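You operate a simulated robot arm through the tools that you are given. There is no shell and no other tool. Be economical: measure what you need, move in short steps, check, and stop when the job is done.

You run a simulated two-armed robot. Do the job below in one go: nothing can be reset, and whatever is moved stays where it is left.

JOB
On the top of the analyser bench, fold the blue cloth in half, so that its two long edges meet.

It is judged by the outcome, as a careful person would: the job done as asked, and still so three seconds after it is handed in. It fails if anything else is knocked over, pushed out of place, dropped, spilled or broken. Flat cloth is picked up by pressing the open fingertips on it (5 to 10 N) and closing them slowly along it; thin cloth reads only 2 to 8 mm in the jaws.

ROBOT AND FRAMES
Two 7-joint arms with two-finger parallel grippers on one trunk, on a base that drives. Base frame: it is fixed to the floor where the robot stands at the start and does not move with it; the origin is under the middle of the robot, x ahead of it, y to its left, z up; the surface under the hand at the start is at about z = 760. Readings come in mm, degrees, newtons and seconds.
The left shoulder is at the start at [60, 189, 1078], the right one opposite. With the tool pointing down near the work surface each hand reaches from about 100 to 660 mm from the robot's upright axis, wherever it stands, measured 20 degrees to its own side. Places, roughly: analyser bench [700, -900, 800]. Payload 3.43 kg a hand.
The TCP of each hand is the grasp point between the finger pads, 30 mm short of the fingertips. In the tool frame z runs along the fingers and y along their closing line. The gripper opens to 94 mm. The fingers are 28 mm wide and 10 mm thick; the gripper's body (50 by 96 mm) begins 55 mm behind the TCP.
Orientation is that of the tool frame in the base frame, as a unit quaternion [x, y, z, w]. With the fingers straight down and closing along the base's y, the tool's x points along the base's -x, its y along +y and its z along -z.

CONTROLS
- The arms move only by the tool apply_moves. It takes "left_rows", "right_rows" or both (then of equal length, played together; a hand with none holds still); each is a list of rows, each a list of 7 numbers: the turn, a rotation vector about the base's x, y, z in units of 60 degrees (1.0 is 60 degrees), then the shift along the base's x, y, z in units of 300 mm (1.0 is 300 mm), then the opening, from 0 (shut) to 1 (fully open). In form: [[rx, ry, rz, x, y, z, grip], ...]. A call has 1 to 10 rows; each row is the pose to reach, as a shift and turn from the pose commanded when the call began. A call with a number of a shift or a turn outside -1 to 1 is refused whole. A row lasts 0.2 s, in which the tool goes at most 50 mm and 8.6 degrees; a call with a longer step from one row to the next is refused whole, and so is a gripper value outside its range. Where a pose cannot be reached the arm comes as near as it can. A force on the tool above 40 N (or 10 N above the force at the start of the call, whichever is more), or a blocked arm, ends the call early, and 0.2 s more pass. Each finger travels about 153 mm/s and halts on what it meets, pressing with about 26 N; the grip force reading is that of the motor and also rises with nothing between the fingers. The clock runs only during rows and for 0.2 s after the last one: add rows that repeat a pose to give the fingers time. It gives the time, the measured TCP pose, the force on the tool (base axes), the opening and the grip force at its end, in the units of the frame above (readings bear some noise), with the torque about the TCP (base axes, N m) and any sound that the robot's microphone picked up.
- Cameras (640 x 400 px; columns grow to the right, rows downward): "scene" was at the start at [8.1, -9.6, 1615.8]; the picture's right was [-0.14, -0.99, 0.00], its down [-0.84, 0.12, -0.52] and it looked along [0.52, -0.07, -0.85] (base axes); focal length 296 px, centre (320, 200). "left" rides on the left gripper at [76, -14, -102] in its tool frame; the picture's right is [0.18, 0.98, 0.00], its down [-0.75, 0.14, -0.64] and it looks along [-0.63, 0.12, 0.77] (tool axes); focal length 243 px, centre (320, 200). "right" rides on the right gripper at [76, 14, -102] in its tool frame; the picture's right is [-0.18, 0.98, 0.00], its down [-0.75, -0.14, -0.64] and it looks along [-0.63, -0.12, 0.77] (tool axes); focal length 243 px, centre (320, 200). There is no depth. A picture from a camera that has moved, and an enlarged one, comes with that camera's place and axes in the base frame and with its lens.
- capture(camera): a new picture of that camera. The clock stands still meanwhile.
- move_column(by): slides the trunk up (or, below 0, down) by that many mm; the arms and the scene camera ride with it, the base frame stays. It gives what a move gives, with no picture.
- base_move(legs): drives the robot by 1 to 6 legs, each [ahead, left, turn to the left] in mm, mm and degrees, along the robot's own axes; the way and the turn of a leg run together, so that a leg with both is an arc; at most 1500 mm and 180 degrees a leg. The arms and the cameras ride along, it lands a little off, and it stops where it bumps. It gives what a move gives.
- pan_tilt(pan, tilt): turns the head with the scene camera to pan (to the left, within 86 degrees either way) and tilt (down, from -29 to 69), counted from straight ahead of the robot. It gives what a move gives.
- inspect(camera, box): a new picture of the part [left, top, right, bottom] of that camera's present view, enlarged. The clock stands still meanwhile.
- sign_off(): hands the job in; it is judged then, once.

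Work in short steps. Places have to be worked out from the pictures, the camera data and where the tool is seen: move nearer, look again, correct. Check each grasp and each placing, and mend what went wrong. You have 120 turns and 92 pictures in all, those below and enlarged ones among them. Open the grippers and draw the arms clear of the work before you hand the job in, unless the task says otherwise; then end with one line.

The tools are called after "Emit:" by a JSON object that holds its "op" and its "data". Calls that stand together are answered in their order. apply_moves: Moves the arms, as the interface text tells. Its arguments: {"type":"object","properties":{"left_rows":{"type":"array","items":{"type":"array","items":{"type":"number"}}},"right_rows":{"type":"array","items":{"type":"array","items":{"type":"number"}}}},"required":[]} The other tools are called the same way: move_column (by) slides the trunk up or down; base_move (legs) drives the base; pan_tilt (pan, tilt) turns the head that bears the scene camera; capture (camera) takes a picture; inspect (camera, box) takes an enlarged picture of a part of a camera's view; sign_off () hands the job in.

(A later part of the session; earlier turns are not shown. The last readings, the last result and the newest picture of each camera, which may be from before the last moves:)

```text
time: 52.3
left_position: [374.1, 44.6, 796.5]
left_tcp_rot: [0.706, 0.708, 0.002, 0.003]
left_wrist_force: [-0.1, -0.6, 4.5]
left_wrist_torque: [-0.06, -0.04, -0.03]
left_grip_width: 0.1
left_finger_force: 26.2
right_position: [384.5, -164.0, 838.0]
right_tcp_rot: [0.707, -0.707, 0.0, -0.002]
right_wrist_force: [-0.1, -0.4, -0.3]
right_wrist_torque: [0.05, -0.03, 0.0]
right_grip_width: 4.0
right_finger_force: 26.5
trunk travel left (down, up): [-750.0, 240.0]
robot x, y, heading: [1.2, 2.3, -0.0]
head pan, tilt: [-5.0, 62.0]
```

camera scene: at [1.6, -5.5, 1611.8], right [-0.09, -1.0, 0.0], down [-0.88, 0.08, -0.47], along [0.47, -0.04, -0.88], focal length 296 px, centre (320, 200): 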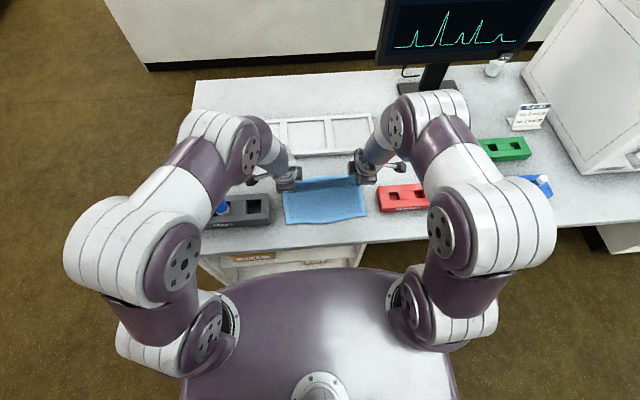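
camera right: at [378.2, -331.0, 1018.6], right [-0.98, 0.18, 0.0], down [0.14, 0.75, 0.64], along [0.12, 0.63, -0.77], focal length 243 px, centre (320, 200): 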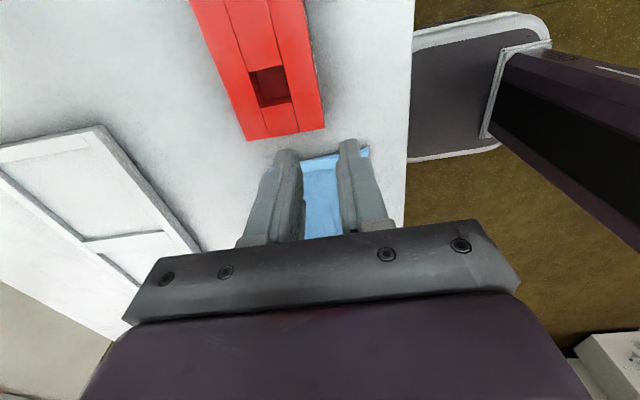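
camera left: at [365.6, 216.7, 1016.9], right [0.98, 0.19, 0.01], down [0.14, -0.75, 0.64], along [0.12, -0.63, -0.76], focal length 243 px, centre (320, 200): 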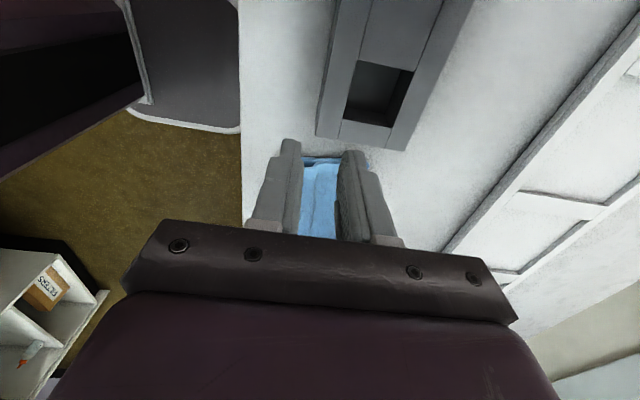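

The left corner is pinned at 4.5 N. Now the right hand lifts the top ply up and away to reset the crease, then lays it down with a 45° tilt, stopping just above the bottom ply.

Emit:
{"op": "apply_moves", "data": {"right_rows": [[0, 0, 0, 0.07, 0, 0.05, 0], [0, 0, 0, 0.14, 0, 0.08, 0], [0, 0, 0, 0.203, 0, 0.08, 0], [0, -0.125, 0, 0.18, 0, 0.067, 0], [0, -0.25, 0, 0.153, 0, 0.043, 0], [0, -0.375, 0, 0.127, 0, 0.013, 0], [0, -0.5, 0, 0.097, 0, -0.027, 0], [0, -0.625, 0, 0.063, 0, -0.067, 0], [0, -0.75, 0, 0.03, 0, -0.11, 0], [0, -0.75, 0, 0.003, 0, -0.143, 0]]}}

Emit:
{"op": "inspect", "data": {"camera": "right", "box": [200, 60, 440, 240]}}

Emit:
{"op": "inspect", "data": {"camera": "scene", "box": [265, 175, 395, 245]}}

```text
time: 54.5
left_position: [373.8, 43.4, 797.1]
left_tcp_rot: [0.706, 0.708, 0.001, 0.003]
left_wrist_force: [0.3, -2.8, 2.0]
left_wrist_torque: [-0.07, -0.02, 0.02]
left_grip_width: 0.1
left_finger_force: 25.9
right_position: [418.9, -173.6, 841.1]
right_tcp_rot: [-0.694, 0.699, -0.138, 0.104]
right_wrist_force: [-0.6, 3.0, -0.5]
right_wrist_torque: [0.08, 0.12, 0.08]
right_grip_width: 3.5
right_finger_force: 26.1
right hand out of reach, approached as far as the arm can: row 6, 7, 8, 9, 10
trunk travel left (down, up): [-750.0, 240.0]
robot x, y, heading: [-1.2, -1.5, 0.2]
head pan, tilt: [-5.0, 62.0]
```

```text
2.22 times, centred on (320, 150) of right
camera zoom: at [370.3, -245.7, 937.0], right [-0.92, 0.18, -0.34], down [-0.07, 0.78, 0.62], along [0.38, 0.59, -0.71], focal length 539 px, centre (320, 311)
```

zoom: 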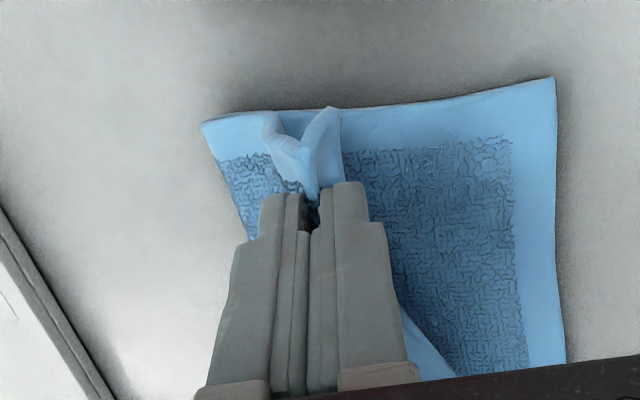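

```text
4.92 times, centred on (330, 210) of scene
camera zoom: at [4.0, -5.5, 1611.8], right [-0.09, -1.0, 0.0], down [-0.88, 0.08, -0.47], along [0.47, -0.04, -0.88], focal length 1455 px, centre (271, 151)
```

zoom: 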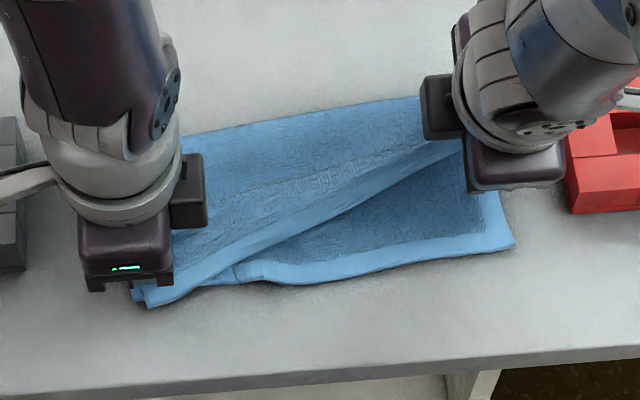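

The right arm can't reach the tilted pose here, so I'll return it to vertical and lay the ply down at x≈406, just above the bottom ply.

Emit:
{"op": "apply_moves", "data": {"right_rows": [[0, 0.083, 0, 0.01, 0.007, 0, 0], [0, 0.167, 0, 0.005, 0.013, -0.02, 0], [0, 0.25, 0, -0.015, 0.02, -0.05, 0], [0, 0.333, 0, -0.03, 0.027, -0.09, 0], [0, 0.333, 0, -0.043, 0.027, -0.125, 0], [0, 0.333, 0, -0.043, 0.027, -0.125, 0]]}}

Emit:
{"op": "inspect", "data": {"camera": "right", "box": [200, 60, 440, 240]}}

Emit:
{"op": "inspect", "data": {"camera": "scene", "box": [265, 175, 395, 245]}}

```text
time: 55.9
left_position: [373.1, 44.5, 797.1]
left_tcp_rot: [0.706, 0.708, 0.001, 0.002]
left_wrist_force: [-0.2, -0.5, 2.5]
left_wrist_torque: [-0.03, 0.02, -0.02]
left_grip_width: 0.0
left_finger_force: 25.7
right_position: [404.8, -166.8, 803.4]
right_tcp_rot: [0.707, -0.707, 0.014, 0.019]
right_wrist_force: [-0.9, 0.0, 1.7]
right_wrist_torque: [0.01, -0.05, 0.01]
right_grip_width: 3.7
right_finger_force: 26.2
right hand out of reach, approached as far as the arm can: row 4
trunk travel left (down, up): [-750.0, 240.0]
robot x, y, heading: [0.5, 0.5, -0.1]
head pan, tilt: [-5.0, 62.0]
```

```text
2.22 times, centred on (320, 150) of right
camera zoom: at [392.5, -238.4, 910.2], right [-0.98, 0.18, 0.0], down [0.14, 0.78, 0.6], along [0.11, 0.59, -0.8], focal length 539 px, centre (320, 311)
```

zoom: 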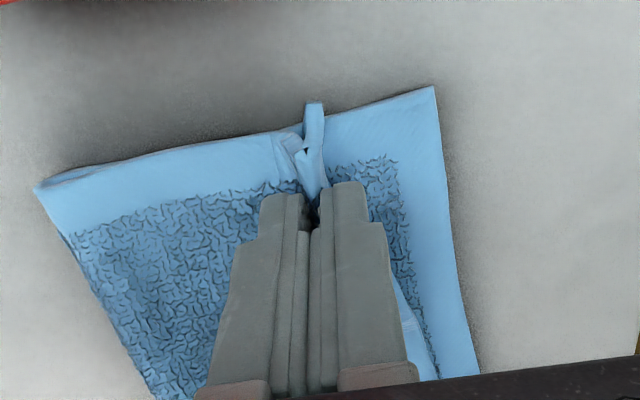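

```text
4.92 times, centred on (330, 210) of scene
camera zoom: at [4.6, -5.6, 1611.8], right [-0.09, -1.0, 0.0], down [-0.88, 0.08, -0.47], along [0.47, -0.04, -0.88], focal length 1455 px, centre (271, 151)
```

zoom: 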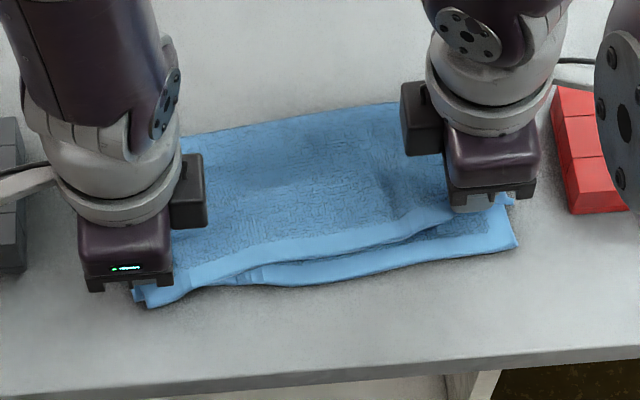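

The flap stands just in front of the bottom edge region with the bottom edge at x≈370. I'll open gently at this height and lift straight up, keeping the left pinned.

Emit:
{"op": "apply_moves", "data": {"right_rows": [[0, 0, 0, 0, 0, -0.005, 0.08], [0, 0, 0, 0, 0, -0.005, 0.16], [0, 0, 0, 0, 0, 0, 0.22], [0, 0, 0, 0, 0, 0.04, 0.25], [0, 0, 0, 0, 0, 0.1, 0.25], [0, 0, 0, 0, 0, 0.2, 0.25], [0, 0, 0, 0, -0.1, 0.3, 0.25], [0, 0, 0, 0, -0.2, 0.35, 0.25]]}}

Emit:
{"op": "inspect", "data": {"camera": "scene", "box": [265, 175, 395, 245]}}

Emit:
{"op": "inspect", "data": {"camera": "right", "box": [200, 60, 440, 240]}}

```text
time: 57.7
left_position: [372.7, 44.8, 797.6]
left_tcp_rot: [0.707, 0.708, 0.001, 0.003]
left_wrist_force: [-0.9, -0.7, 2.5]
left_wrist_torque: [-0.04, 0.0, 0.01]
left_grip_width: 0.0
left_finger_force: 26.2
right_position: [404.1, -227.4, 909.0]
right_tcp_rot: [0.708, -0.706, 0.015, 0.018]
right_wrist_force: [0.1, -0.3, -0.3]
right_wrist_torque: [0.0, -0.01, -0.02]
right_grip_width: 23.7
right_finger_force: 0.0
trunk travel left (down, up): [-750.0, 240.0]
robot x, y, heading: [4.0, -3.3, 0.1]
head pan, tilt: [-5.0, 62.0]
```

```text
4.92 times, centred on (330, 210) of scene
camera zoom: at [4.1, -6.2, 1611.7], right [-0.09, -1.0, 0.0], down [-0.88, 0.08, -0.47], along [0.47, -0.04, -0.88], focal length 1455 px, centre (271, 151)
```

zoom: 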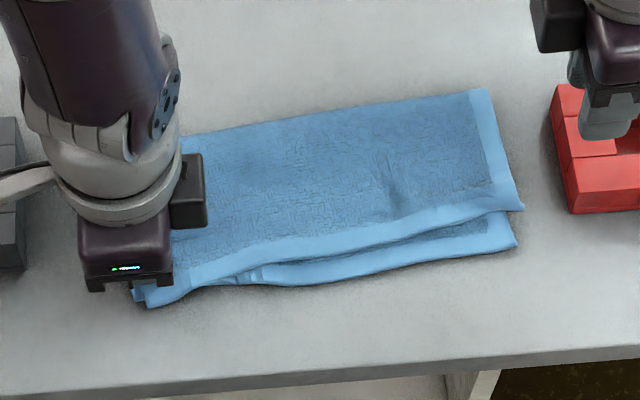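

```text
2.22 times, centred on (320, 150) of right
camera zoom: at [392.0, -299.7, 1015.5], right [-0.98, 0.18, 0.0], down [0.14, 0.78, 0.61], along [0.11, 0.59, -0.8], focal length 539 px, centre (320, 311)
```

zoom: 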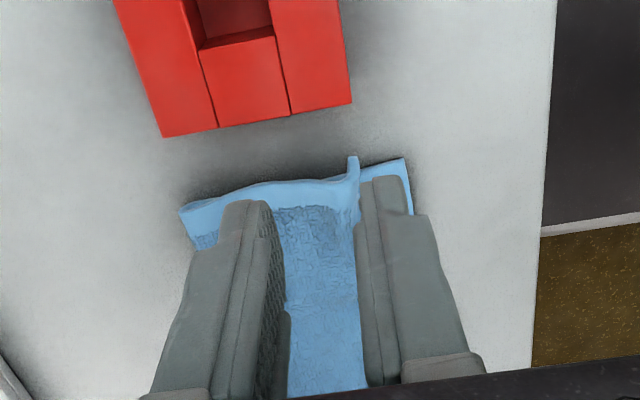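

That released without springing: the right corner of the top is now about 25 mm short instead (top edge x≈395, bottom x≈370). I'll repeat the pinch–lift–place here, moving about 22 mm toward me, starting with an approach above the edge.

Emit:
{"op": "apply_moves", "data": {"right_rows": [[0, 0, 0, 0.013, 0.1, 0, 0.23], [0, 0, 0, 0.027, 0.207, 0, 0.23], [0, 0, 0, 0.027, 0.207, -0.12, 0.23], [0, 0, 0, 0.027, 0.207, -0.24, 0.23], [0, 0, 0, 0.027, 0.207, -0.33, 0.23], [0, 0, 0, 0.027, 0.207, -0.355, 0.23], [0, 0, 0, 0.027, 0.207, -0.355, 0.23]]}}

Emit:
{"op": "inspect", "data": {"camera": "right", "box": [200, 60, 440, 240]}}

```text
time: 59.3
left_position: [372.3, 45.6, 796.4]
left_tcp_rot: [0.706, 0.708, 0.001, 0.003]
left_wrist_force: [0.4, -0.3, 3.0]
left_wrist_torque: [-0.02, 0.02, -0.03]
left_grip_width: 0.0
left_finger_force: 26.1
right_position: [413.2, -165.8, 801.9]
right_tcp_rot: [-0.707, 0.707, -0.015, -0.018]
right_wrist_force: [0.7, 0.5, 0.7]
right_wrist_torque: [0.0, -0.01, 0.02]
right_grip_width: 21.7
right_finger_force: 0.1
trunk travel left (down, up): [-750.0, 240.0]
robot x, y, heading: [2.5, 0.7, 0.1]
head pan, tilt: [-5.0, 62.0]
```

```text
2.22 times, centred on (320, 150) of right
camera zoom: at [400.7, -237.2, 908.3], right [-0.98, 0.18, 0.0], down [0.14, 0.78, 0.6], along [0.11, 0.59, -0.8], focal length 539 px, centre (320, 311)
```

zoom: 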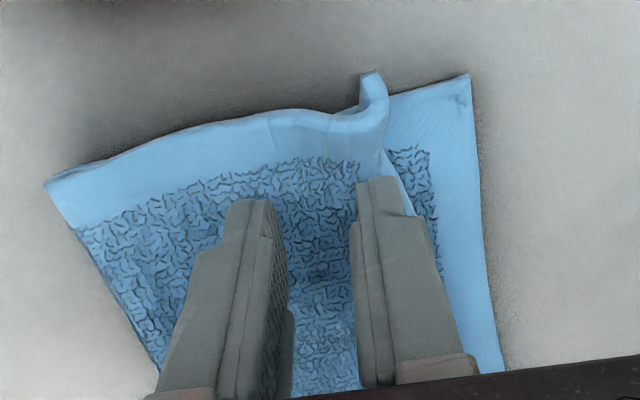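

The top's edge flap is standing upright. I'll close the fingers and sweep them toward me just above the cloth to tip the flap over and lay it down.

Emit:
{"op": "apply_moves", "data": {"right_rows": [[0, 0, 0, 0.01, 0, 0.012, 0], [0, 0, 0, 0.01, 0, 0.012, 0], [0, 0, 0, -0.02, 0, 0.012, 0], [0, 0, 0, -0.05, 0, 0.01, 0], [0, 0, 0, -0.08, 0, 0.005, 0], [0, 0, 0, -0.1, 0, 0, 0], [0, 0, 0, -0.1, 0, -0.008, 0]]}}

Emit:
{"op": "inspect", "data": {"camera": "right", "box": [200, 60, 440, 240]}}

```text
time: 60.9
left_position: [373.0, 46.4, 797.6]
left_tcp_rot: [0.706, 0.708, 0.001, 0.003]
left_wrist_force: [-0.7, 0.0, 3.2]
left_wrist_torque: [0.0, -0.01, -0.02]
left_grip_width: 0.3
left_finger_force: 25.9
right_position: [383.5, -164.4, 798.6]
right_tcp_rot: [-0.707, 0.707, -0.015, -0.019]
right_wrist_force: [-0.4, 0.0, 0.5]
right_wrist_torque: [0.04, -0.01, -0.02]
right_grip_width: 0.2
right_finger_force: 25.9
trunk travel left (down, up): [-750.0, 240.0]
robot x, y, heading: [0.2, 1.0, -0.1]
head pan, tilt: [-5.0, 62.0]
```

```text
2.22 times, centred on (320, 150) of right
camera zoom: at [370.7, -236.7, 906.7], right [-0.98, 0.18, 0.0], down [0.14, 0.78, 0.6], along [0.11, 0.59, -0.8], focal length 539 px, centre (320, 311)
```

zoom: 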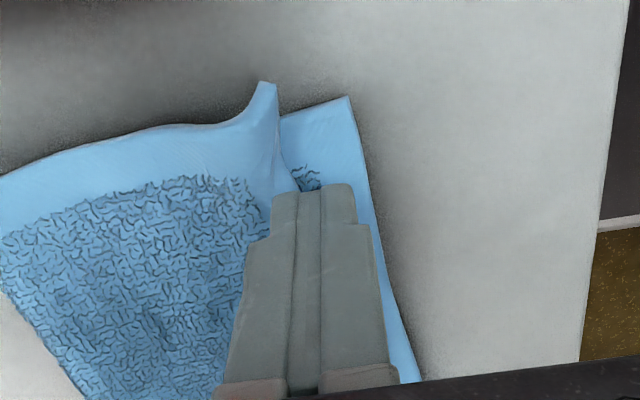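

The flap sprang back upright behind the fingers, so it is easy to grasp directly. I'll go up and over, open, and pinch the standing flap at x≈394.

Emit:
{"op": "apply_moves", "data": {"right_rows": [[0, 0, 0, -0.01, 0, 0.05, 0.1], [0, 0, 0, 0.0, 0, 0.12, 0.3], [0, 0, 0, 0.037, 0, 0.13, 0.36], [0, 0, 0, 0.037, 0, 0.13, 0.36], [0, 0, 0, 0.037, 0, 0.08, 0.36], [0, 0, 0, 0.037, 0, 0.03, 0.36], [0, 0, 0, 0.037, 0, 0.008, 0.36], [0, 0, 0, 0.037, 0, 0.008, 0.36]]}}

Emit:
{"op": "inspect", "data": {"camera": "right", "box": [200, 60, 440, 240]}}

```text
time: 62.7
left_position: [372.8, 46.4, 796.6]
left_tcp_rot: [0.707, 0.707, 0.002, 0.004]
left_wrist_force: [0.7, -0.1, 2.3]
left_wrist_torque: [-0.03, -0.01, -0.03]
left_grip_width: 0.3
left_finger_force: 25.9
right_position: [394.5, -165.1, 803.0]
right_tcp_rot: [-0.707, 0.707, -0.015, -0.018]
right_wrist_force: [0.0, -0.4, 1.0]
right_wrist_torque: [-0.01, 0.0, 0.01]
right_grip_width: 33.6
right_finger_force: 0.1
trunk travel left (down, up): [-750.0, 240.0]
robot x, y, heading: [2.9, 1.6, -0.0]
head pan, tilt: [-5.0, 62.0]
```

```text
2.22 times, centred on (320, 150) of right
camera zoom: at [381.8, -236.9, 908.6], right [-0.98, 0.18, 0.0], down [0.14, 0.78, 0.6], along [0.11, 0.59, -0.8], focal length 539 px, centre (320, 311)
```

zoom: 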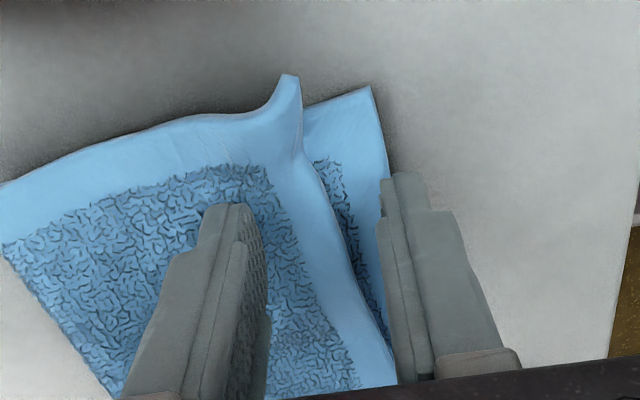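

The flap is neatly between the fingers. I'll lower 2 mm, close and lift slightly.

Emit:
{"op": "apply_moves", "data": {"right_rows": [[0, 0, 0, 0, 0, -0.007, 0.3], [0, 0, 0, 0, 0, -0.007, 0.24], [0, 0, 0, 0, 0, -0.007, 0.18], [0, 0, 0, 0, 0, -0.007, 0.12], [0, 0, 0, 0, 0, -0.007, 0.06], [0, 0, 0, 0, 0, -0.007, 0], [0, 0, 0, 0, 0, -0.007, 0], [0, 0, 0, 0, 0, 0.03, 0], [0, 0, 0, 0, 0, 0.03, 0]]}}

Emit:
{"op": "inspect", "data": {"camera": "right", "box": [200, 60, 440, 240]}}

```text
time: 64.7
left_position: [372.6, 46.1, 796.3]
left_tcp_rot: [0.706, 0.708, 0.001, 0.002]
left_wrist_force: [-0.3, 0.4, 2.8]
left_wrist_torque: [-0.01, 0.0, 0.02]
left_grip_width: 0.0
left_finger_force: 26.7
right_position: [394.6, -165.3, 809.7]
right_tcp_rot: [-0.706, 0.707, -0.015, -0.018]
right_wrist_force: [0.5, 0.0, 0.1]
right_wrist_torque: [0.03, 0.01, -0.01]
right_grip_width: 2.6
right_finger_force: 26.1
trunk travel left (down, up): [-750.0, 240.0]
robot x, y, heading: [0.5, 1.1, 0.2]
head pan, tilt: [-5.0, 62.0]
```

```text
2.22 times, centred on (320, 150) of right
camera zoom: at [382.2, -236.7, 917.9], right [-0.98, 0.18, 0.0], down [0.14, 0.78, 0.6], along [0.11, 0.59, -0.8], focal length 539 px, centre (320, 311)
```

zoom: 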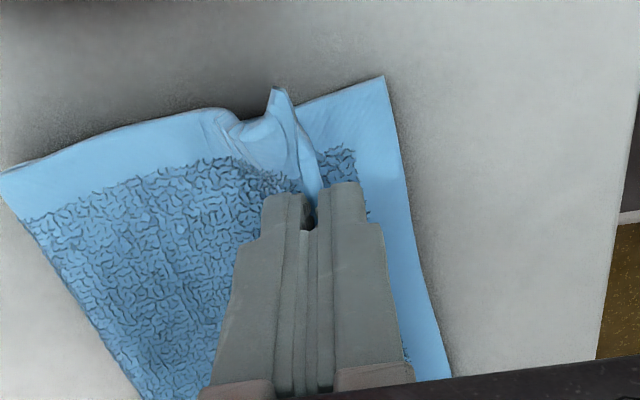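

The edge itself is now held (2.6 mm) and the bottom ply stays flat. I'll draw it 17 mm toward me while tilting the fingers forward, so the flap lies down toward me on release.

Emit:
{"op": "apply_moves", "data": {"right_rows": [[0, -0.125, 0, -0.029, 0, -0.003, 0], [0, -0.25, 0, -0.055, 0, -0.012, 0], [0, -0.375, 0, -0.08, 0, -0.023, 0], [0, -0.5, 0, -0.105, 0, -0.036, 0], [0, -0.625, 0, -0.116, 0, -0.046, 0], [0, -0.75, 0, -0.126, 0, -0.055, 0]]}}

Emit:
{"op": "inspect", "data": {"camera": "right", "box": [200, 60, 440, 240]}}

Emit:
{"op": "inspect", "data": {"camera": "scene", "box": [265, 175, 395, 245]}}

```text
time: 66.1
left_position: [375.4, 45.9, 795.3]
left_tcp_rot: [0.706, 0.708, 0.0, 0.002]
left_wrist_force: [0.4, 0.6, -0.5]
left_wrist_torque: [-0.05, 0.01, -0.01]
left_grip_width: 0.1
left_finger_force: 26.1
right_position: [368.8, -153.7, 794.9]
right_tcp_rot: [-0.649, 0.66, -0.283, 0.251]
right_wrist_force: [0.6, -0.3, 0.4]
right_wrist_torque: [0.0, 0.08, 0.01]
right_grip_width: 2.5
right_finger_force: 25.7
right hand out of reach, approached as far as the arm can: row 2, 3, 4, 5, 6
trunk travel left (down, up): [-750.0, 240.0]
robot x, y, heading: [0.8, 1.1, -0.1]
head pan, tilt: [-5.0, 62.0]
```

```text
2.22 times, centred on (320, 150) of right
camera zoom: at [285.2, -225.9, 862.5], right [-0.7, 0.18, -0.69], down [-0.32, 0.78, 0.53], along [0.64, 0.59, -0.49], focal length 539 px, centre (320, 311)
```

zoom: 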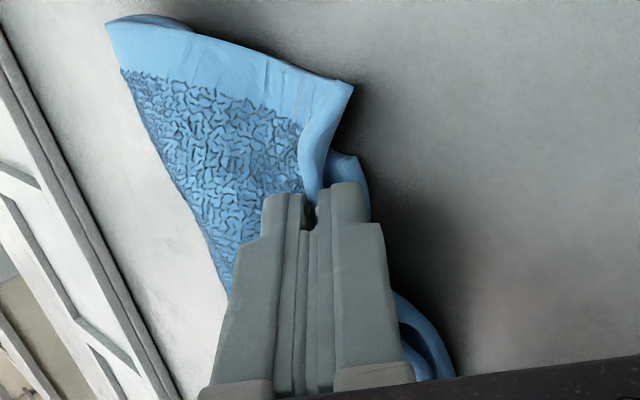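

```text
4.92 times, centred on (330, 210) of scene
camera zoom: at [8.7, -4.1, 1611.6], right [-0.09, -1.0, 0.0], down [-0.88, 0.08, -0.47], along [0.47, -0.04, -0.88], focal length 1455 px, centre (271, 151)
```

zoom: 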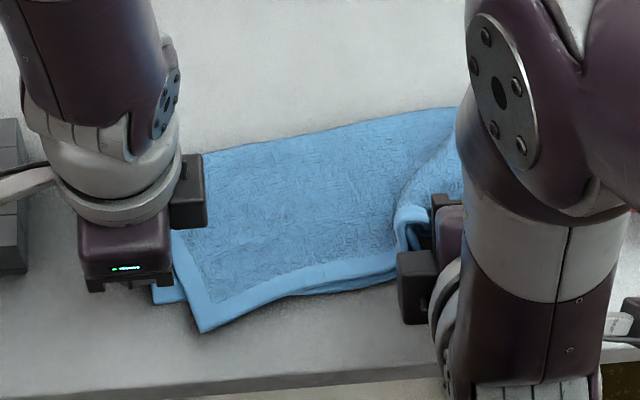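

The right arm reconfigured on the way and bunched the cloth. I'll release, lift both hands clear, and reassess; I'll also back the base off afterwards to give the arms better room.

Emit:
{"op": "apply_moves", "data": {"left_rows": [[0, 0, 0, 0, 0, 0, 0], [0, 0, 0, 0, 0, 0, 0], [0, 0, 0, 0, 0, 0.05, 0], [0, 0, 0, 0, 0, 0.15, 0], [0, 0, 0, 0, 0.1, 0.25, 0], [0, 0, 0, 0, 0.2, 0.35, 0]], "right_rows": [[0, 0, 0, 0, 0, 0.005, 0.1], [0, 0, 0, 0, 0, 0.01, 0.25], [0, 0, 0, -0.03, 0, 0.05, 0.3], [0, 0, 0, -0.06, 0, 0.12, 0.3], [0, 0, 0, -0.06, -0.1, 0.22, 0.3], [0, 0, 0, -0.06, -0.2, 0.32, 0.3]]}}

Emit:
{"op": "inspect", "data": {"camera": "scene", "box": [255, 165, 415, 255]}}

```text
time: 67.5
left_position: [371.9, 106.5, 903.5]
left_tcp_rot: [0.707, 0.708, 0.002, 0.004]
left_wrist_force: [-0.1, 0.4, 0.0]
left_wrist_torque: [-0.01, -0.02, -0.01]
left_grip_width: 0.0
left_finger_force: 26.1
right_position: [346.0, -170.2, 899.7]
right_tcp_rot: [-0.646, 0.662, -0.289, 0.249]
right_wrist_force: [-0.1, 0.3, 0.4]
right_wrist_torque: [0.04, -0.02, -0.02]
right_grip_width: 28.0
right_finger_force: 0.0
right hand out of reach, approached as far as the arm can: row 3, 4, 5, 6
trunk travel left (down, up): [-750.0, 240.0]
robot x, y, heading: [-2.1, -0.5, 0.2]
head pan, tilt: [-5.0, 62.0]
```

```text
4.00 times, centred on (335, 210) of scene
camera zoom: at [0.9, -4.9, 1611.7], right [-0.09, -1.0, 0.0], down [-0.88, 0.08, -0.47], along [0.47, -0.04, -0.88], focal length 1182 px, centre (260, 160)
```

zoom: 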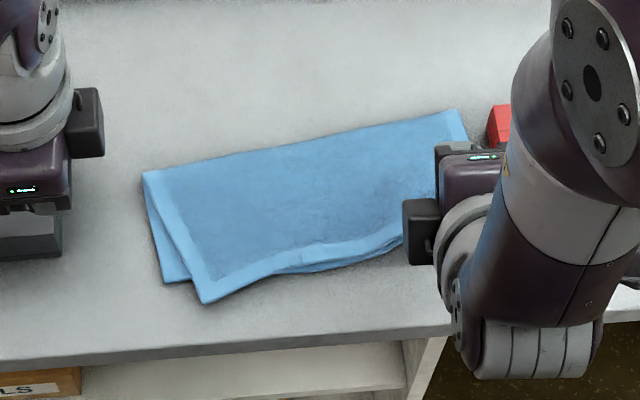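

The cloth is still folded but skewed. I'll back the base 80 mm and straighten the right hand, then look again.

Emit:
{"op": "base_move", "data": {"legs": [[-80, 0, 0]]}}

Emit:
{"op": "apply_moves", "data": {"left_rows": [[0, 0, 0, 0, 0.1, 0.05, 0.2], [0, 0, 0, 0, 0.2, 0.1, 0.2], [0, 0, 0, 0, 0.2, 0.1, 0.2], [0, 0, 0, 0, 0.2, 0.1, 0.2], [0, 0, 0, 0, 0.2, 0.1, 0.2], [0, 0, 0, 0, 0.2, 0.1, 0.2], [0, 0, 0, 0, 0.2, 0.1, 0.2]], "right_rows": [[0, 0.125, 0, 0.02, -0.05, 0.03, 0.2], [0, 0.25, 0, 0.04, -0.1, 0.06, 0.2], [0, 0.375, 0, 0.06, -0.15, 0.1, 0.2], [0, 0.5, 0, 0.08, -0.2, 0.13, 0.2], [0, 0.625, 0, 0.1, -0.25, 0.16, 0.2], [0, 0.75, 0, 0.12, -0.3, 0.2, 0.2], [0, 0.75, 0, 0.12, -0.35, 0.2, 0.2]]}}

Emit:
{"op": "inspect", "data": {"camera": "scene", "box": [250, 120, 410, 220]}}

```text
time: 68.6
left_position: [293.7, 106.4, 903.3]
left_tcp_rot: [0.707, 0.708, 0.001, 0.003]
left_wrist_force: [-0.2, 0.1, 0.0]
left_wrist_torque: [-0.02, -0.04, -0.01]
left_grip_width: 0.1
left_finger_force: 25.7
right_position: [268.7, -170.8, 899.5]
right_tcp_rot: [-0.645, 0.662, -0.289, 0.248]
right_wrist_force: [0.1, -0.7, -0.4]
right_wrist_torque: [0.01, 0.02, -0.01]
right_grip_width: 28.1
right_finger_force: 0.1
trunk travel left (down, up): [-750.0, 240.0]
robot x, y, heading: [-78.5, 0.3, -0.1]
head pan, tilt: [-5.0, 62.0]
```

```text
time: 70.2
left_position: [295.6, 165.6, 932.6]
left_tcp_rot: [0.707, 0.707, 0.001, 0.002]
left_wrist_force: [-0.4, 0.4, -0.9]
left_wrist_torque: [0.01, 0.02, 0.02]
left_grip_width: 18.9
left_finger_force: 0.1
right_position: [310.3, -276.5, 958.2]
right_tcp_rot: [-0.701, 0.709, -0.082, -0.023]
right_wrist_force: [0.1, 0.4, 0.0]
right_wrist_torque: [-0.01, -0.01, 0.01]
right_grip_width: 18.9
right_finger_force: 0.0
right hand out of reach, approached as far as the arm can: row 1, 2, 5, 6, 7
trunk travel left (down, up): [-750.0, 240.0]
robot x, y, heading: [-78.0, 0.1, -0.1]
head pan, tilt: [-5.0, 62.0]
```

```text
4.00 times, centred on (330, 170) of scene
camera zoom: at [-73.7, -6.5, 1611.7], right [-0.09, -1.0, 0.0], down [-0.88, 0.08, -0.47], along [0.47, -0.04, -0.88], focal length 1182 px, centre (280, 320)
```

zoom: 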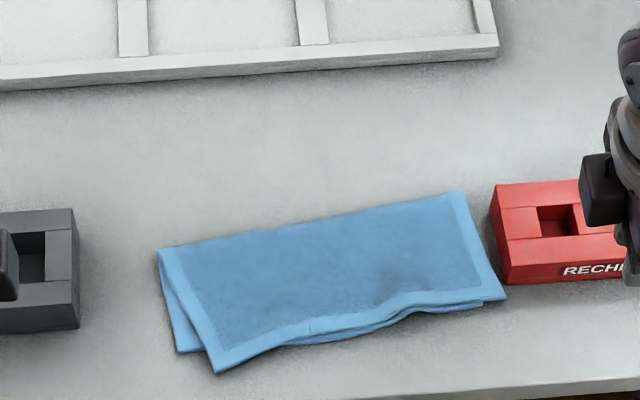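

Positions now: top corners ≈(332,10) and (380,-231), bottom corners ≈(353,37) and ≈(375,-213). I'll regrasp the top edge with both hands, lift to mid-arc and re-lay it; first I hover at left (354,-8) and right (394,-203).

Emit:
{"op": "apply_moves", "data": {"left_rows": [[0, 0, 0, 0.039, -0.116, 0, 0.23], [0, 0, 0, 0.078, -0.232, 0, 0.23], [0, 0, 0, 0.117, -0.348, 0, 0.23], [0, 0, 0, 0.156, -0.464, 0, 0.23], [0, 0, 0, 0.195, -0.579, 0, 0.23], [0, 0, 0, 0.195, -0.579, -0.13, 0.23], [0, 0, 0, 0.195, -0.579, -0.26, 0.23], [0, 0, 0, 0.195, -0.579, -0.37, 0.23], [0, 0, 0, 0.195, -0.579, -0.37, 0.23]], "right_rows": [[0, 0, 0, 0.06, 0.05, 0, 0.23], [0, 0, 0, 0.12, 0.1, 0, 0.23], [0, 0, 0, 0.18, 0.15, 0, 0.23], [0, 0, 0, 0.24, 0.2, 0, 0.23], [0, 0, 0, 0.298, 0.243, 0, 0.23], [0, 0, 0, 0.298, 0.243, -0.15, 0.23], [0, 0, 0, 0.298, 0.243, -0.3, 0.23], [0, 0, 0, 0.298, 0.243, -0.46, 0.23], [0, 0, 0, 0.298, 0.243, -0.46, 0.23]]}}

Emit:
{"op": "inspect", "data": {"camera": "left", "box": [220, 60, 460, 240]}}

Emit:
{"op": "inspect", "data": {"camera": "right", "box": [180, 60, 420, 240]}}

```text
time: 72.2
left_position: [352.1, -9.1, 821.9]
left_tcp_rot: [0.706, 0.708, 0.001, 0.004]
left_wrist_force: [-1.0, 0.0, -0.2]
left_wrist_torque: [-0.02, -0.01, 0.0]
left_grip_width: 21.6
left_finger_force: 0.1
right_position: [397.4, -202.6, 821.5]
right_tcp_rot: [-0.7, 0.709, -0.083, -0.023]
right_wrist_force: [1.1, 0.2, 1.0]
right_wrist_torque: [0.0, 0.03, 0.02]
right_grip_width: 21.8
right_finger_force: 0.1
trunk travel left (down, up): [-750.0, 240.0]
robot x, y, heading: [-77.6, 0.3, 0.2]
head pan, tilt: [-5.0, 62.0]
```

```text
2.22 times, centred on (340, 150) of left
camera zoom: at [336.9, 68.8, 923.5], right [0.98, 0.19, 0.01], down [0.14, -0.75, 0.64], along [0.12, -0.63, -0.76], focal length 539 px, centre (276, 311)
```

zoom: 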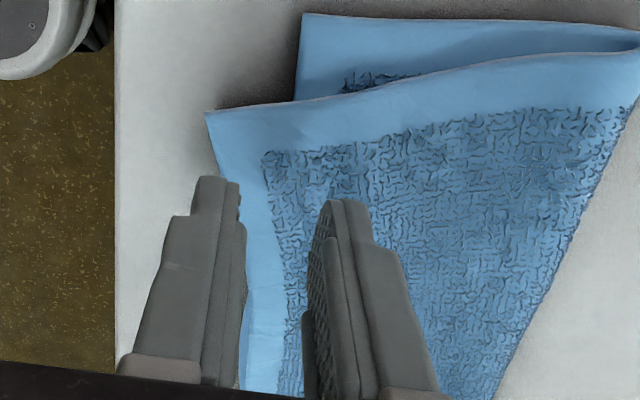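

```text
2.22 times, centred on (300, 150) of right
camera zoom: at [374.4, -265.2, 933.3], right [-0.98, 0.19, -0.11], down [0.1, 0.84, 0.53], along [0.19, 0.51, -0.84], focal length 539 px, centre (364, 311)
```

zoom: 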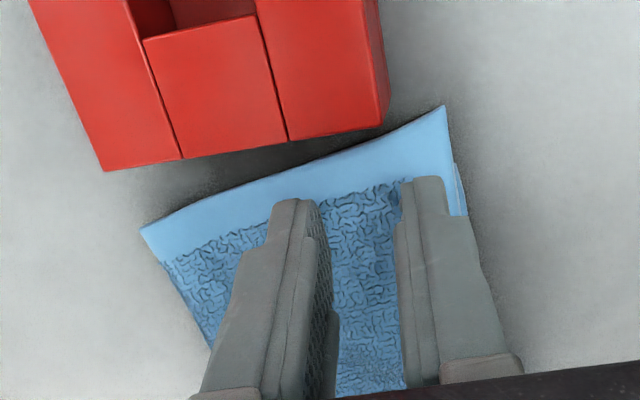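

The right hand leans about 9°, so I'll straighten it (rx +0.143, ry +0.08), shift it slightly, and lower both near contact.

Emit:
{"op": "apply_moves", "data": {"left_rows": [[0, 0, 0, 0.003, 0, 0, 0.23], [0, 0, 0, 0.003, 0, 0, 0.23], [0, 0, 0, 0.003, 0, -0.04, 0.23], [0, 0, 0, 0.003, 0, -0.07, 0.23], [0, 0, 0, 0.003, 0, -0.078, 0.23], [0, 0, 0, 0.003, 0, -0.078, 0.23]], "right_rows": [[0.07, 0.04, 0, -0.005, 0, 0, 0.23], [0.143, 0.08, 0, -0.01, 0, 0, 0.23], [0.143, 0.08, 0, -0.01, 0, -0.04, 0.23], [0.143, 0.08, 0, -0.01, 0, -0.07, 0.23], [0.143, 0.08, 0, -0.01, 0, -0.078, 0.23], [0.143, 0.08, 0, -0.01, 0, -0.078, 0.23]]}}

Emit:
{"op": "inspect", "data": {"camera": "right", "box": [180, 60, 420, 240]}}

```text
time: 73.6
left_position: [354.1, -7.4, 797.9]
left_tcp_rot: [0.706, 0.708, 0.003, 0.002]
left_wrist_force: [-0.2, 1.0, 1.9]
left_wrist_torque: [0.02, 0.01, 0.01]
left_grip_width: 21.5
left_finger_force: 0.3
right_position: [395.3, -204.6, 799.1]
right_tcp_rot: [-0.703, 0.711, -0.001, 0.002]
right_wrist_force: [0.4, -0.2, 2.6]
right_wrist_torque: [0.05, 0.01, -0.02]
right_grip_width: 21.9
right_finger_force: 0.0
trunk travel left (down, up): [-750.0, 240.0]
robot x, y, heading: [-80.4, 1.3, 0.1]
head pan, tilt: [-5.0, 62.0]
```

```text
2.22 times, centred on (300, 150) of right
camera zoom: at [381.4, -281.1, 901.3], right [-0.98, 0.2, 0.0], down [0.15, 0.75, 0.64], along [0.13, 0.63, -0.77], focal length 539 px, centre (364, 311)
```

zoom: 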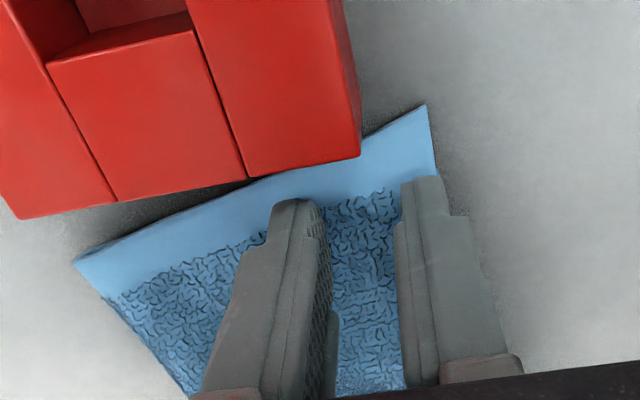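

Upright and in light contact on both sides (about 2 N). I'll press about 1 mm more and close slowly.

Emit:
{"op": "apply_moves", "data": {"left_rows": [[0, 0, 0, 0, 0, -0.004, 0.22], [0, 0, 0, 0, 0, -0.004, 0.19], [0, 0, 0, 0, 0, -0.004, 0.16], [0, 0, 0, 0, 0, -0.004, 0.13], [0, 0, 0, 0, 0, -0.004, 0.1], [0, 0, 0, 0, 0, -0.004, 0.07], [0, 0, 0, 0, 0, -0.004, 0.04], [0, 0, 0, 0, 0, -0.004, 0.01], [0, 0, 0, 0, 0, -0.004, 0], [0, 0, 0, 0, 0, -0.004, 0]], "right_rows": [[0, 0, 0, 0, 0, -0.004, 0.22], [0, 0, 0, 0, 0, -0.004, 0.19], [0, 0, 0, 0, 0, -0.004, 0.16], [0, 0, 0, 0, 0, -0.004, 0.13], [0, 0, 0, 0, 0, -0.004, 0.1], [0, 0, 0, 0, 0, -0.004, 0.07], [0, 0, 0, 0, 0, -0.004, 0.04], [0, 0, 0, 0, 0, -0.004, 0.01], [0, 0, 0, 0, 0, -0.004, 0], [0, 0, 0, 0, 0, -0.004, 0]]}}

```text
time: 75.8
left_position: [354.5, -8.6, 796.8]
left_tcp_rot: [0.707, 0.707, 0.002, 0.004]
left_wrist_force: [0.6, -1.3, 3.3]
left_wrist_torque: [-0.01, -0.03, 0.04]
left_grip_width: 4.1
left_finger_force: 25.6
right_position: [394.7, -203.4, 797.4]
right_tcp_rot: [-0.703, 0.711, 0.0, 0.001]
right_wrist_force: [0.1, 0.3, 3.0]
right_wrist_torque: [0.06, -0.01, 0.02]
right_grip_width: 2.7
right_finger_force: 26.1
trunk travel left (down, up): [-750.0, 240.0]
robot x, y, heading: [-82.0, 4.9, -0.3]
head pan, tilt: [-5.0, 62.0]
```

Left 4.1 mm, right 2.7 mm. I'll lift both along the arc to above the crease, shifting slightly left to square up, then check.

Emit:
{"op": "apply_moves", "data": {"left_rows": [[0, 0, 0, 0.0, 0, 0.04, 0], [0, 0, 0, 0.03, 0.01, 0.09, 0], [0, 0, 0, 0.08, 0.03, 0.14, 0], [0, 0, 0, 0.14, 0.05, 0.19, 0], [0, 0, 0, 0.2, 0.07, 0.23, 0], [0, 0, 0, 0.27, 0.09, 0.25, 0], [0, 0, 0, 0.33, 0.1, 0.26, 0]], "right_rows": [[0, 0, 0, 0.0, 0, 0.04, 0], [0, 0, 0, 0.03, 0.01, 0.09, 0], [0, 0, 0, 0.07, 0.02, 0.14, 0], [0, 0, 0, 0.12, 0.035, 0.19, 0], [0, 0, 0, 0.17, 0.05, 0.23, 0], [0, 0, 0, 0.22, 0.06, 0.25, 0], [0, 0, 0, 0.27, 0.07, 0.26, 0]]}}

Emit:
{"op": "capture", "data": {"camera": "left"}}

Emit:
{"op": "capture", "data": {"camera": "right"}}

Emit:
{"op": "inspect", "data": {"camera": "scene", "box": [250, 120, 410, 220]}}

```text
time: 77.4
left_position: [454.2, 21.5, 873.2]
left_tcp_rot: [0.707, 0.707, 0.001, 0.002]
left_wrist_force: [0.2, -0.1, -0.4]
left_wrist_torque: [-0.05, -0.03, 0.01]
left_grip_width: 3.8
left_finger_force: 26.1
right_position: [478.3, -183.5, 874.3]
right_tcp_rot: [-0.704, 0.711, 0.001, 0.001]
right_wrist_force: [-0.4, 1.3, -0.7]
right_wrist_torque: [0.01, 0.01, -0.02]
right_grip_width: 2.7
right_finger_force: 26.2
trunk travel left (down, up): [-750.0, 240.0]
robot x, y, heading: [-78.8, -1.6, -0.0]
head pan, tilt: [-5.0, 62.0]
```

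```text
19 pictures are left
camera left: at [438.7, 98.0, 975.2], right [0.98, 0.19, 0.0], down [0.14, -0.75, 0.64], along [0.12, -0.63, -0.76], focal length 243 px, centre (320, 200)
```

left: 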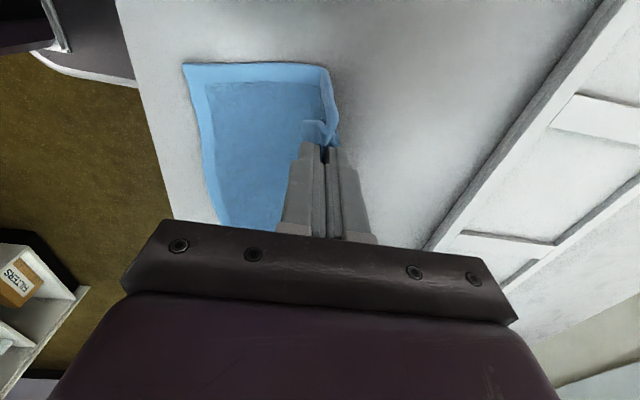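

```text
18 pictures are left
camera right: at [463.3, -259.8, 978.0], right [-0.98, 0.2, 0.0], down [0.15, 0.75, 0.64], along [0.13, 0.63, -0.77], focal length 243 px, centre (320, 200)
```

right: 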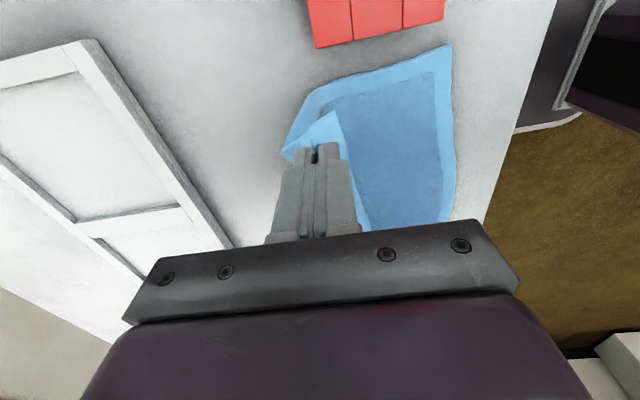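

```text
4.00 times, centred on (330, 170) of scene
camera zoom: at [-73.8, -5.3, 1611.8], right [-0.09, -1.0, 0.0], down [-0.88, 0.08, -0.47], along [0.47, -0.04, -0.88], focal length 1182 px, centre (280, 320)
```

zoom: 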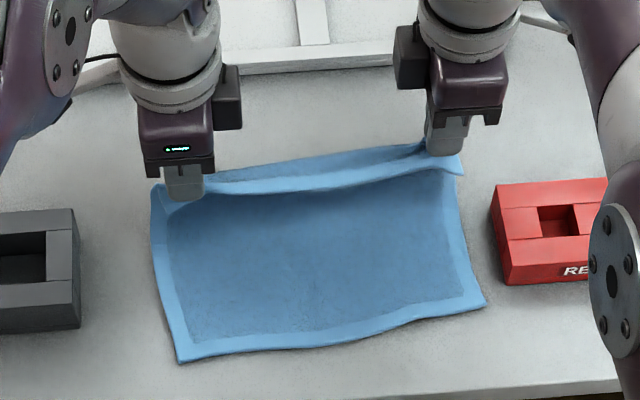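

This is an excellent state: the top is held above the crease and the bottom ply is flat with corners ≈(343.5,38) and ≈(374,-213). Calibrated on the first fold's overhang, I'll lay it down with the same tilting arc, ending with tips 35 mm beyond the bottom edge.

Emit:
{"op": "apply_moves", "data": {"left_rows": [[0, -0.075, 0, -0.044, 0.001, -0.003, 0], [0, -0.15, 0, -0.087, 0.003, -0.012, 0], [0, -0.225, 0, -0.129, 0.004, -0.027, 0], [0, -0.3, 0, -0.167, 0.005, -0.048, 0], [0, -0.375, 0, -0.202, 0.007, -0.073, 0], [0, -0.45, 0, -0.233, 0.008, -0.103, 0], [0, -0.525, 0, -0.259, 0.009, -0.137, 0], [0, -0.6, 0, -0.279, 0.01, -0.173, 0], [0, -0.675, 0, -0.294, 0.012, -0.212, 0], [0, -0.75, 0, -0.302, 0.013, -0.253, 0]], "right_rows": [[0, -0.075, 0, -0.042, 0.001, -0.003, 0], [0, -0.15, 0, -0.083, 0.001, -0.012, 0], [0, -0.225, 0, -0.123, 0.002, -0.027, 0], [0, -0.3, 0, -0.16, 0.002, -0.048, 0], [0, -0.375, 0, -0.193, 0.003, -0.073, 0], [0, -0.45, 0, -0.223, 0.003, -0.103, 0], [0, -0.525, 0, -0.248, 0.004, -0.137, 0], [0, -0.6, 0, -0.267, 0.004, -0.173, 0], [0, -0.675, 0, -0.282, 0.005, -0.212, 0], [0, -0.75, 0, -0.29, 0.005, -0.253, 0]]}}

Emit:
{"op": "inspect", "data": {"camera": "scene", "box": [250, 120, 410, 220]}}

```text
time: 79.6
left_position: [363.1, 23.8, 798.3]
left_tcp_rot: [0.653, 0.652, 0.272, 0.275]
left_wrist_force: [0.6, -1.2, -0.2]
left_wrist_torque: [-0.04, 0.07, -0.02]
left_grip_width: 3.5
left_finger_force: 26.2
right_position: [391.2, -181.8, 798.2]
right_tcp_rot: [-0.65, 0.657, -0.268, 0.273]
right_wrist_force: [0.0, 1.7, 0.8]
right_wrist_torque: [0.08, 0.03, 0.01]
right_grip_width: 2.6
right_finger_force: 26.0
trunk travel left (down, up): [-750.0, 240.0]
robot x, y, heading: [-77.0, 0.5, 0.1]
head pan, tilt: [-5.0, 62.0]
```

```text
4.00 times, centred on (330, 170) of scene
camera zoom: at [-74.0, -6.0, 1611.9], right [-0.09, -1.0, 0.0], down [-0.88, 0.08, -0.47], along [0.47, -0.04, -0.88], focal length 1182 px, centre (280, 320)
```

zoom: 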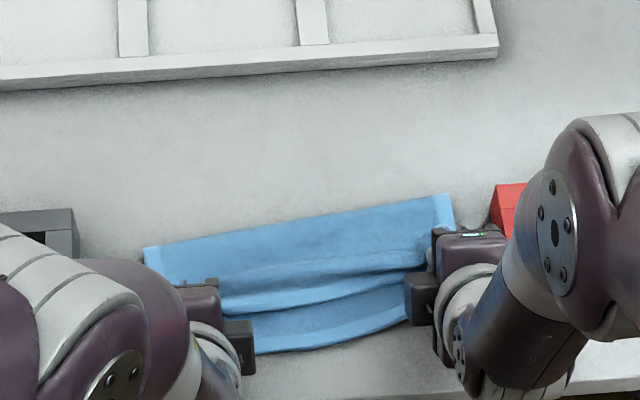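

Poses reached with a mid gap of about 40 mm, versus about 19 mm before the first release, which ended about 18 mm over. That scales to nearly flush, so I'll repeat the same lower, open and retreat.

Emit:
{"op": "apply_moves", "data": {"left_rows": [[0, 0, 0, -0.01, 0, -0.014, 0], [0, 0, 0, -0.018, 0, -0.027, 0], [0, 0, 0, -0.018, 0, -0.027, 0], [0, 0, 0, -0.018, 0, -0.022, 0.06], [0, 0, 0, -0.018, 0, -0.016, 0.12], [0, 0, 0, -0.018, 0, -0.01, 0.17], [0, 0, 0, -0.018, 0, -0.01, 0.17]], "right_rows": [[0, 0, 0, -0.01, 0, -0.014, 0], [0, 0, 0, -0.018, 0, -0.027, 0], [0, 0, 0, -0.018, 0, -0.027, 0], [0, 0, 0, -0.018, 0, -0.022, 0.06], [0, 0, 0, -0.018, 0, -0.016, 0.12], [0, 0, 0, -0.018, 0, -0.01, 0.17], [0, 0, 0, -0.018, 0, -0.01, 0.17]]}}

Emit:
{"op": "apply_moves", "data": {"left_rows": [[0, 0, 0, -0.02, 0, 0.025, 0.17], [0, 0, 0, -0.05, 0, 0.055, 0.17], [0, 0, 0, -0.08, 0, 0.085, 0.17], [0, 0, 0, -0.12, 0, 0.13, 0.17], [0, 0, 0, -0.15, 0.05, 0.2, 0.17], [0, 0, 0, -0.15, 0.15, 0.3, 0.17], [0, 0, 0, -0.15, 0.25, 0.4, 0.17], [0, 0, 0, -0.15, 0.35, 0.5, 0.17]], "right_rows": [[0, 0, 0, -0.02, 0, 0.025, 0.17], [0, 0, 0, -0.05, 0, 0.055, 0.17], [0, 0, 0, -0.08, 0, 0.085, 0.17], [0, 0, 0, -0.12, 0, 0.13, 0.17], [0, 0, 0, -0.15, -0.05, 0.2, 0.17], [0, 0, 0, -0.15, -0.15, 0.3, 0.17], [0, 0, 0, -0.15, -0.25, 0.4, 0.17], [0, 0, 0, -0.15, -0.35, 0.5, 0.17]]}}

Emit:
{"op": "inspect", "data": {"camera": "scene", "box": [275, 160, 385, 220]}}

```text
time: 81.2
left_position: [356.9, 26.3, 795.6]
left_tcp_rot: [0.652, 0.653, 0.272, 0.273]
left_wrist_force: [1.4, -0.5, 5.4]
left_wrist_torque: [0.03, -0.11, 0.01]
left_grip_width: 13.6
left_finger_force: 0.0
right_position: [384.9, -181.9, 795.3]
right_tcp_rot: [-0.65, 0.656, -0.269, 0.273]
right_wrist_force: [2.2, 0.2, 5.6]
right_wrist_torque: [-0.02, -0.12, 0.0]
right_grip_width: 13.1
right_finger_force: 0.1
trunk travel left (down, up): [-750.0, 240.0]
robot x, y, heading: [-81.2, 0.1, 0.1]
head pan, tilt: [-5.0, 62.0]
```

```text
time: 83.0
left_position: [309.7, 131.8, 948.0]
left_tcp_rot: [0.652, 0.653, 0.272, 0.273]
left_wrist_force: [0.7, 0.1, 0.5]
left_wrist_torque: [-0.01, 0.03, 0.03]
left_grip_width: 15.7
left_finger_force: 0.1
right_position: [337.7, -287.4, 946.7]
right_tcp_rot: [-0.65, 0.657, -0.269, 0.273]
right_wrist_force: [0.5, 0.9, 0.1]
right_wrist_torque: [-0.02, 0.03, 0.01]
right_grip_width: 16.1
right_finger_force: 0.0
trunk travel left (down, up): [-750.0, 240.0]
robot x, y, heading: [-79.2, -1.9, 0.1]
head pan, tilt: [-5.0, 62.0]
```

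```text
5.82 times, centred on (330, 190) of scene
camera zoom: at [-75.8, -5.6, 1611.7], right [-0.09, -1.0, 0.0], down [-0.88, 0.08, -0.47], along [0.47, -0.04, -0.88], focal length 1720 px, centre (262, 258)
```

zoom: 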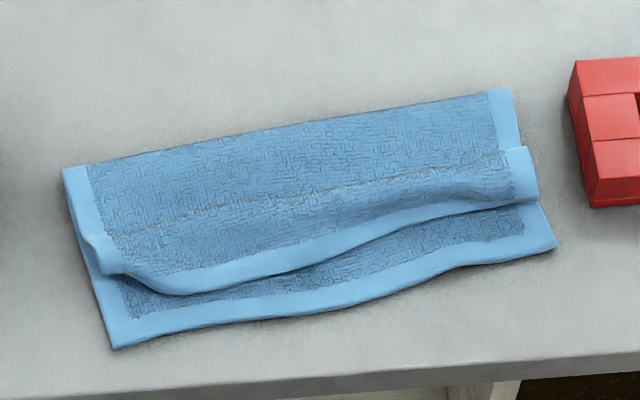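

The bottom and crease are now right (the bottom half measures ~111 mm), but the top ply is rumpled and about 30 mm short, so it only needs to be pulled flat toward me. I'll look at the front-left and right edges closely.

Emit:
{"op": "inspect", "data": {"camera": "scene", "box": [280, 180, 330, 225]}}

Emit:
{"op": "inspect", "data": {"camera": "scene", "box": [340, 170, 390, 215]}}

```text
8.89 times, centred on (305, 202) of scene
camera zoom: at [-75.8, -5.6, 1611.7], right [-0.09, -1.0, 0.0], down [-0.88, 0.08, -0.47], along [0.47, -0.04, -0.88], focal length 2628 px, centre (453, 178)
```

zoom: 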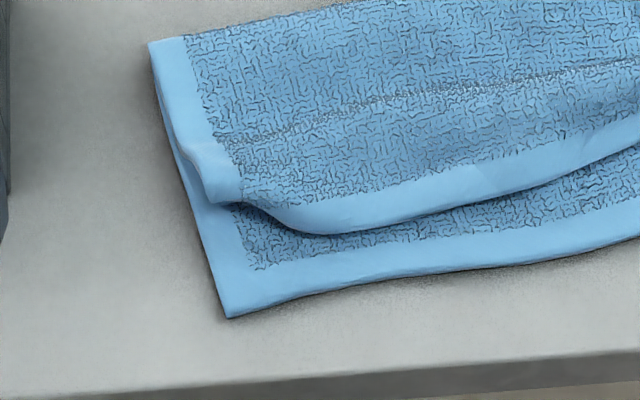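

```text
8.89 times, centred on (365, 192) of scene
camera zoom: at [-75.8, -5.6, 1611.7], right [-0.09, -1.0, 0.0], down [-0.88, 0.08, -0.47], along [0.47, -0.04, -0.88], focal length 2628 px, centre (-80, 267)
```

zoom: 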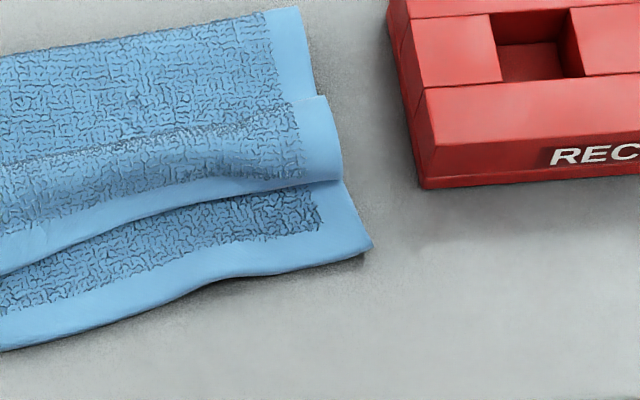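

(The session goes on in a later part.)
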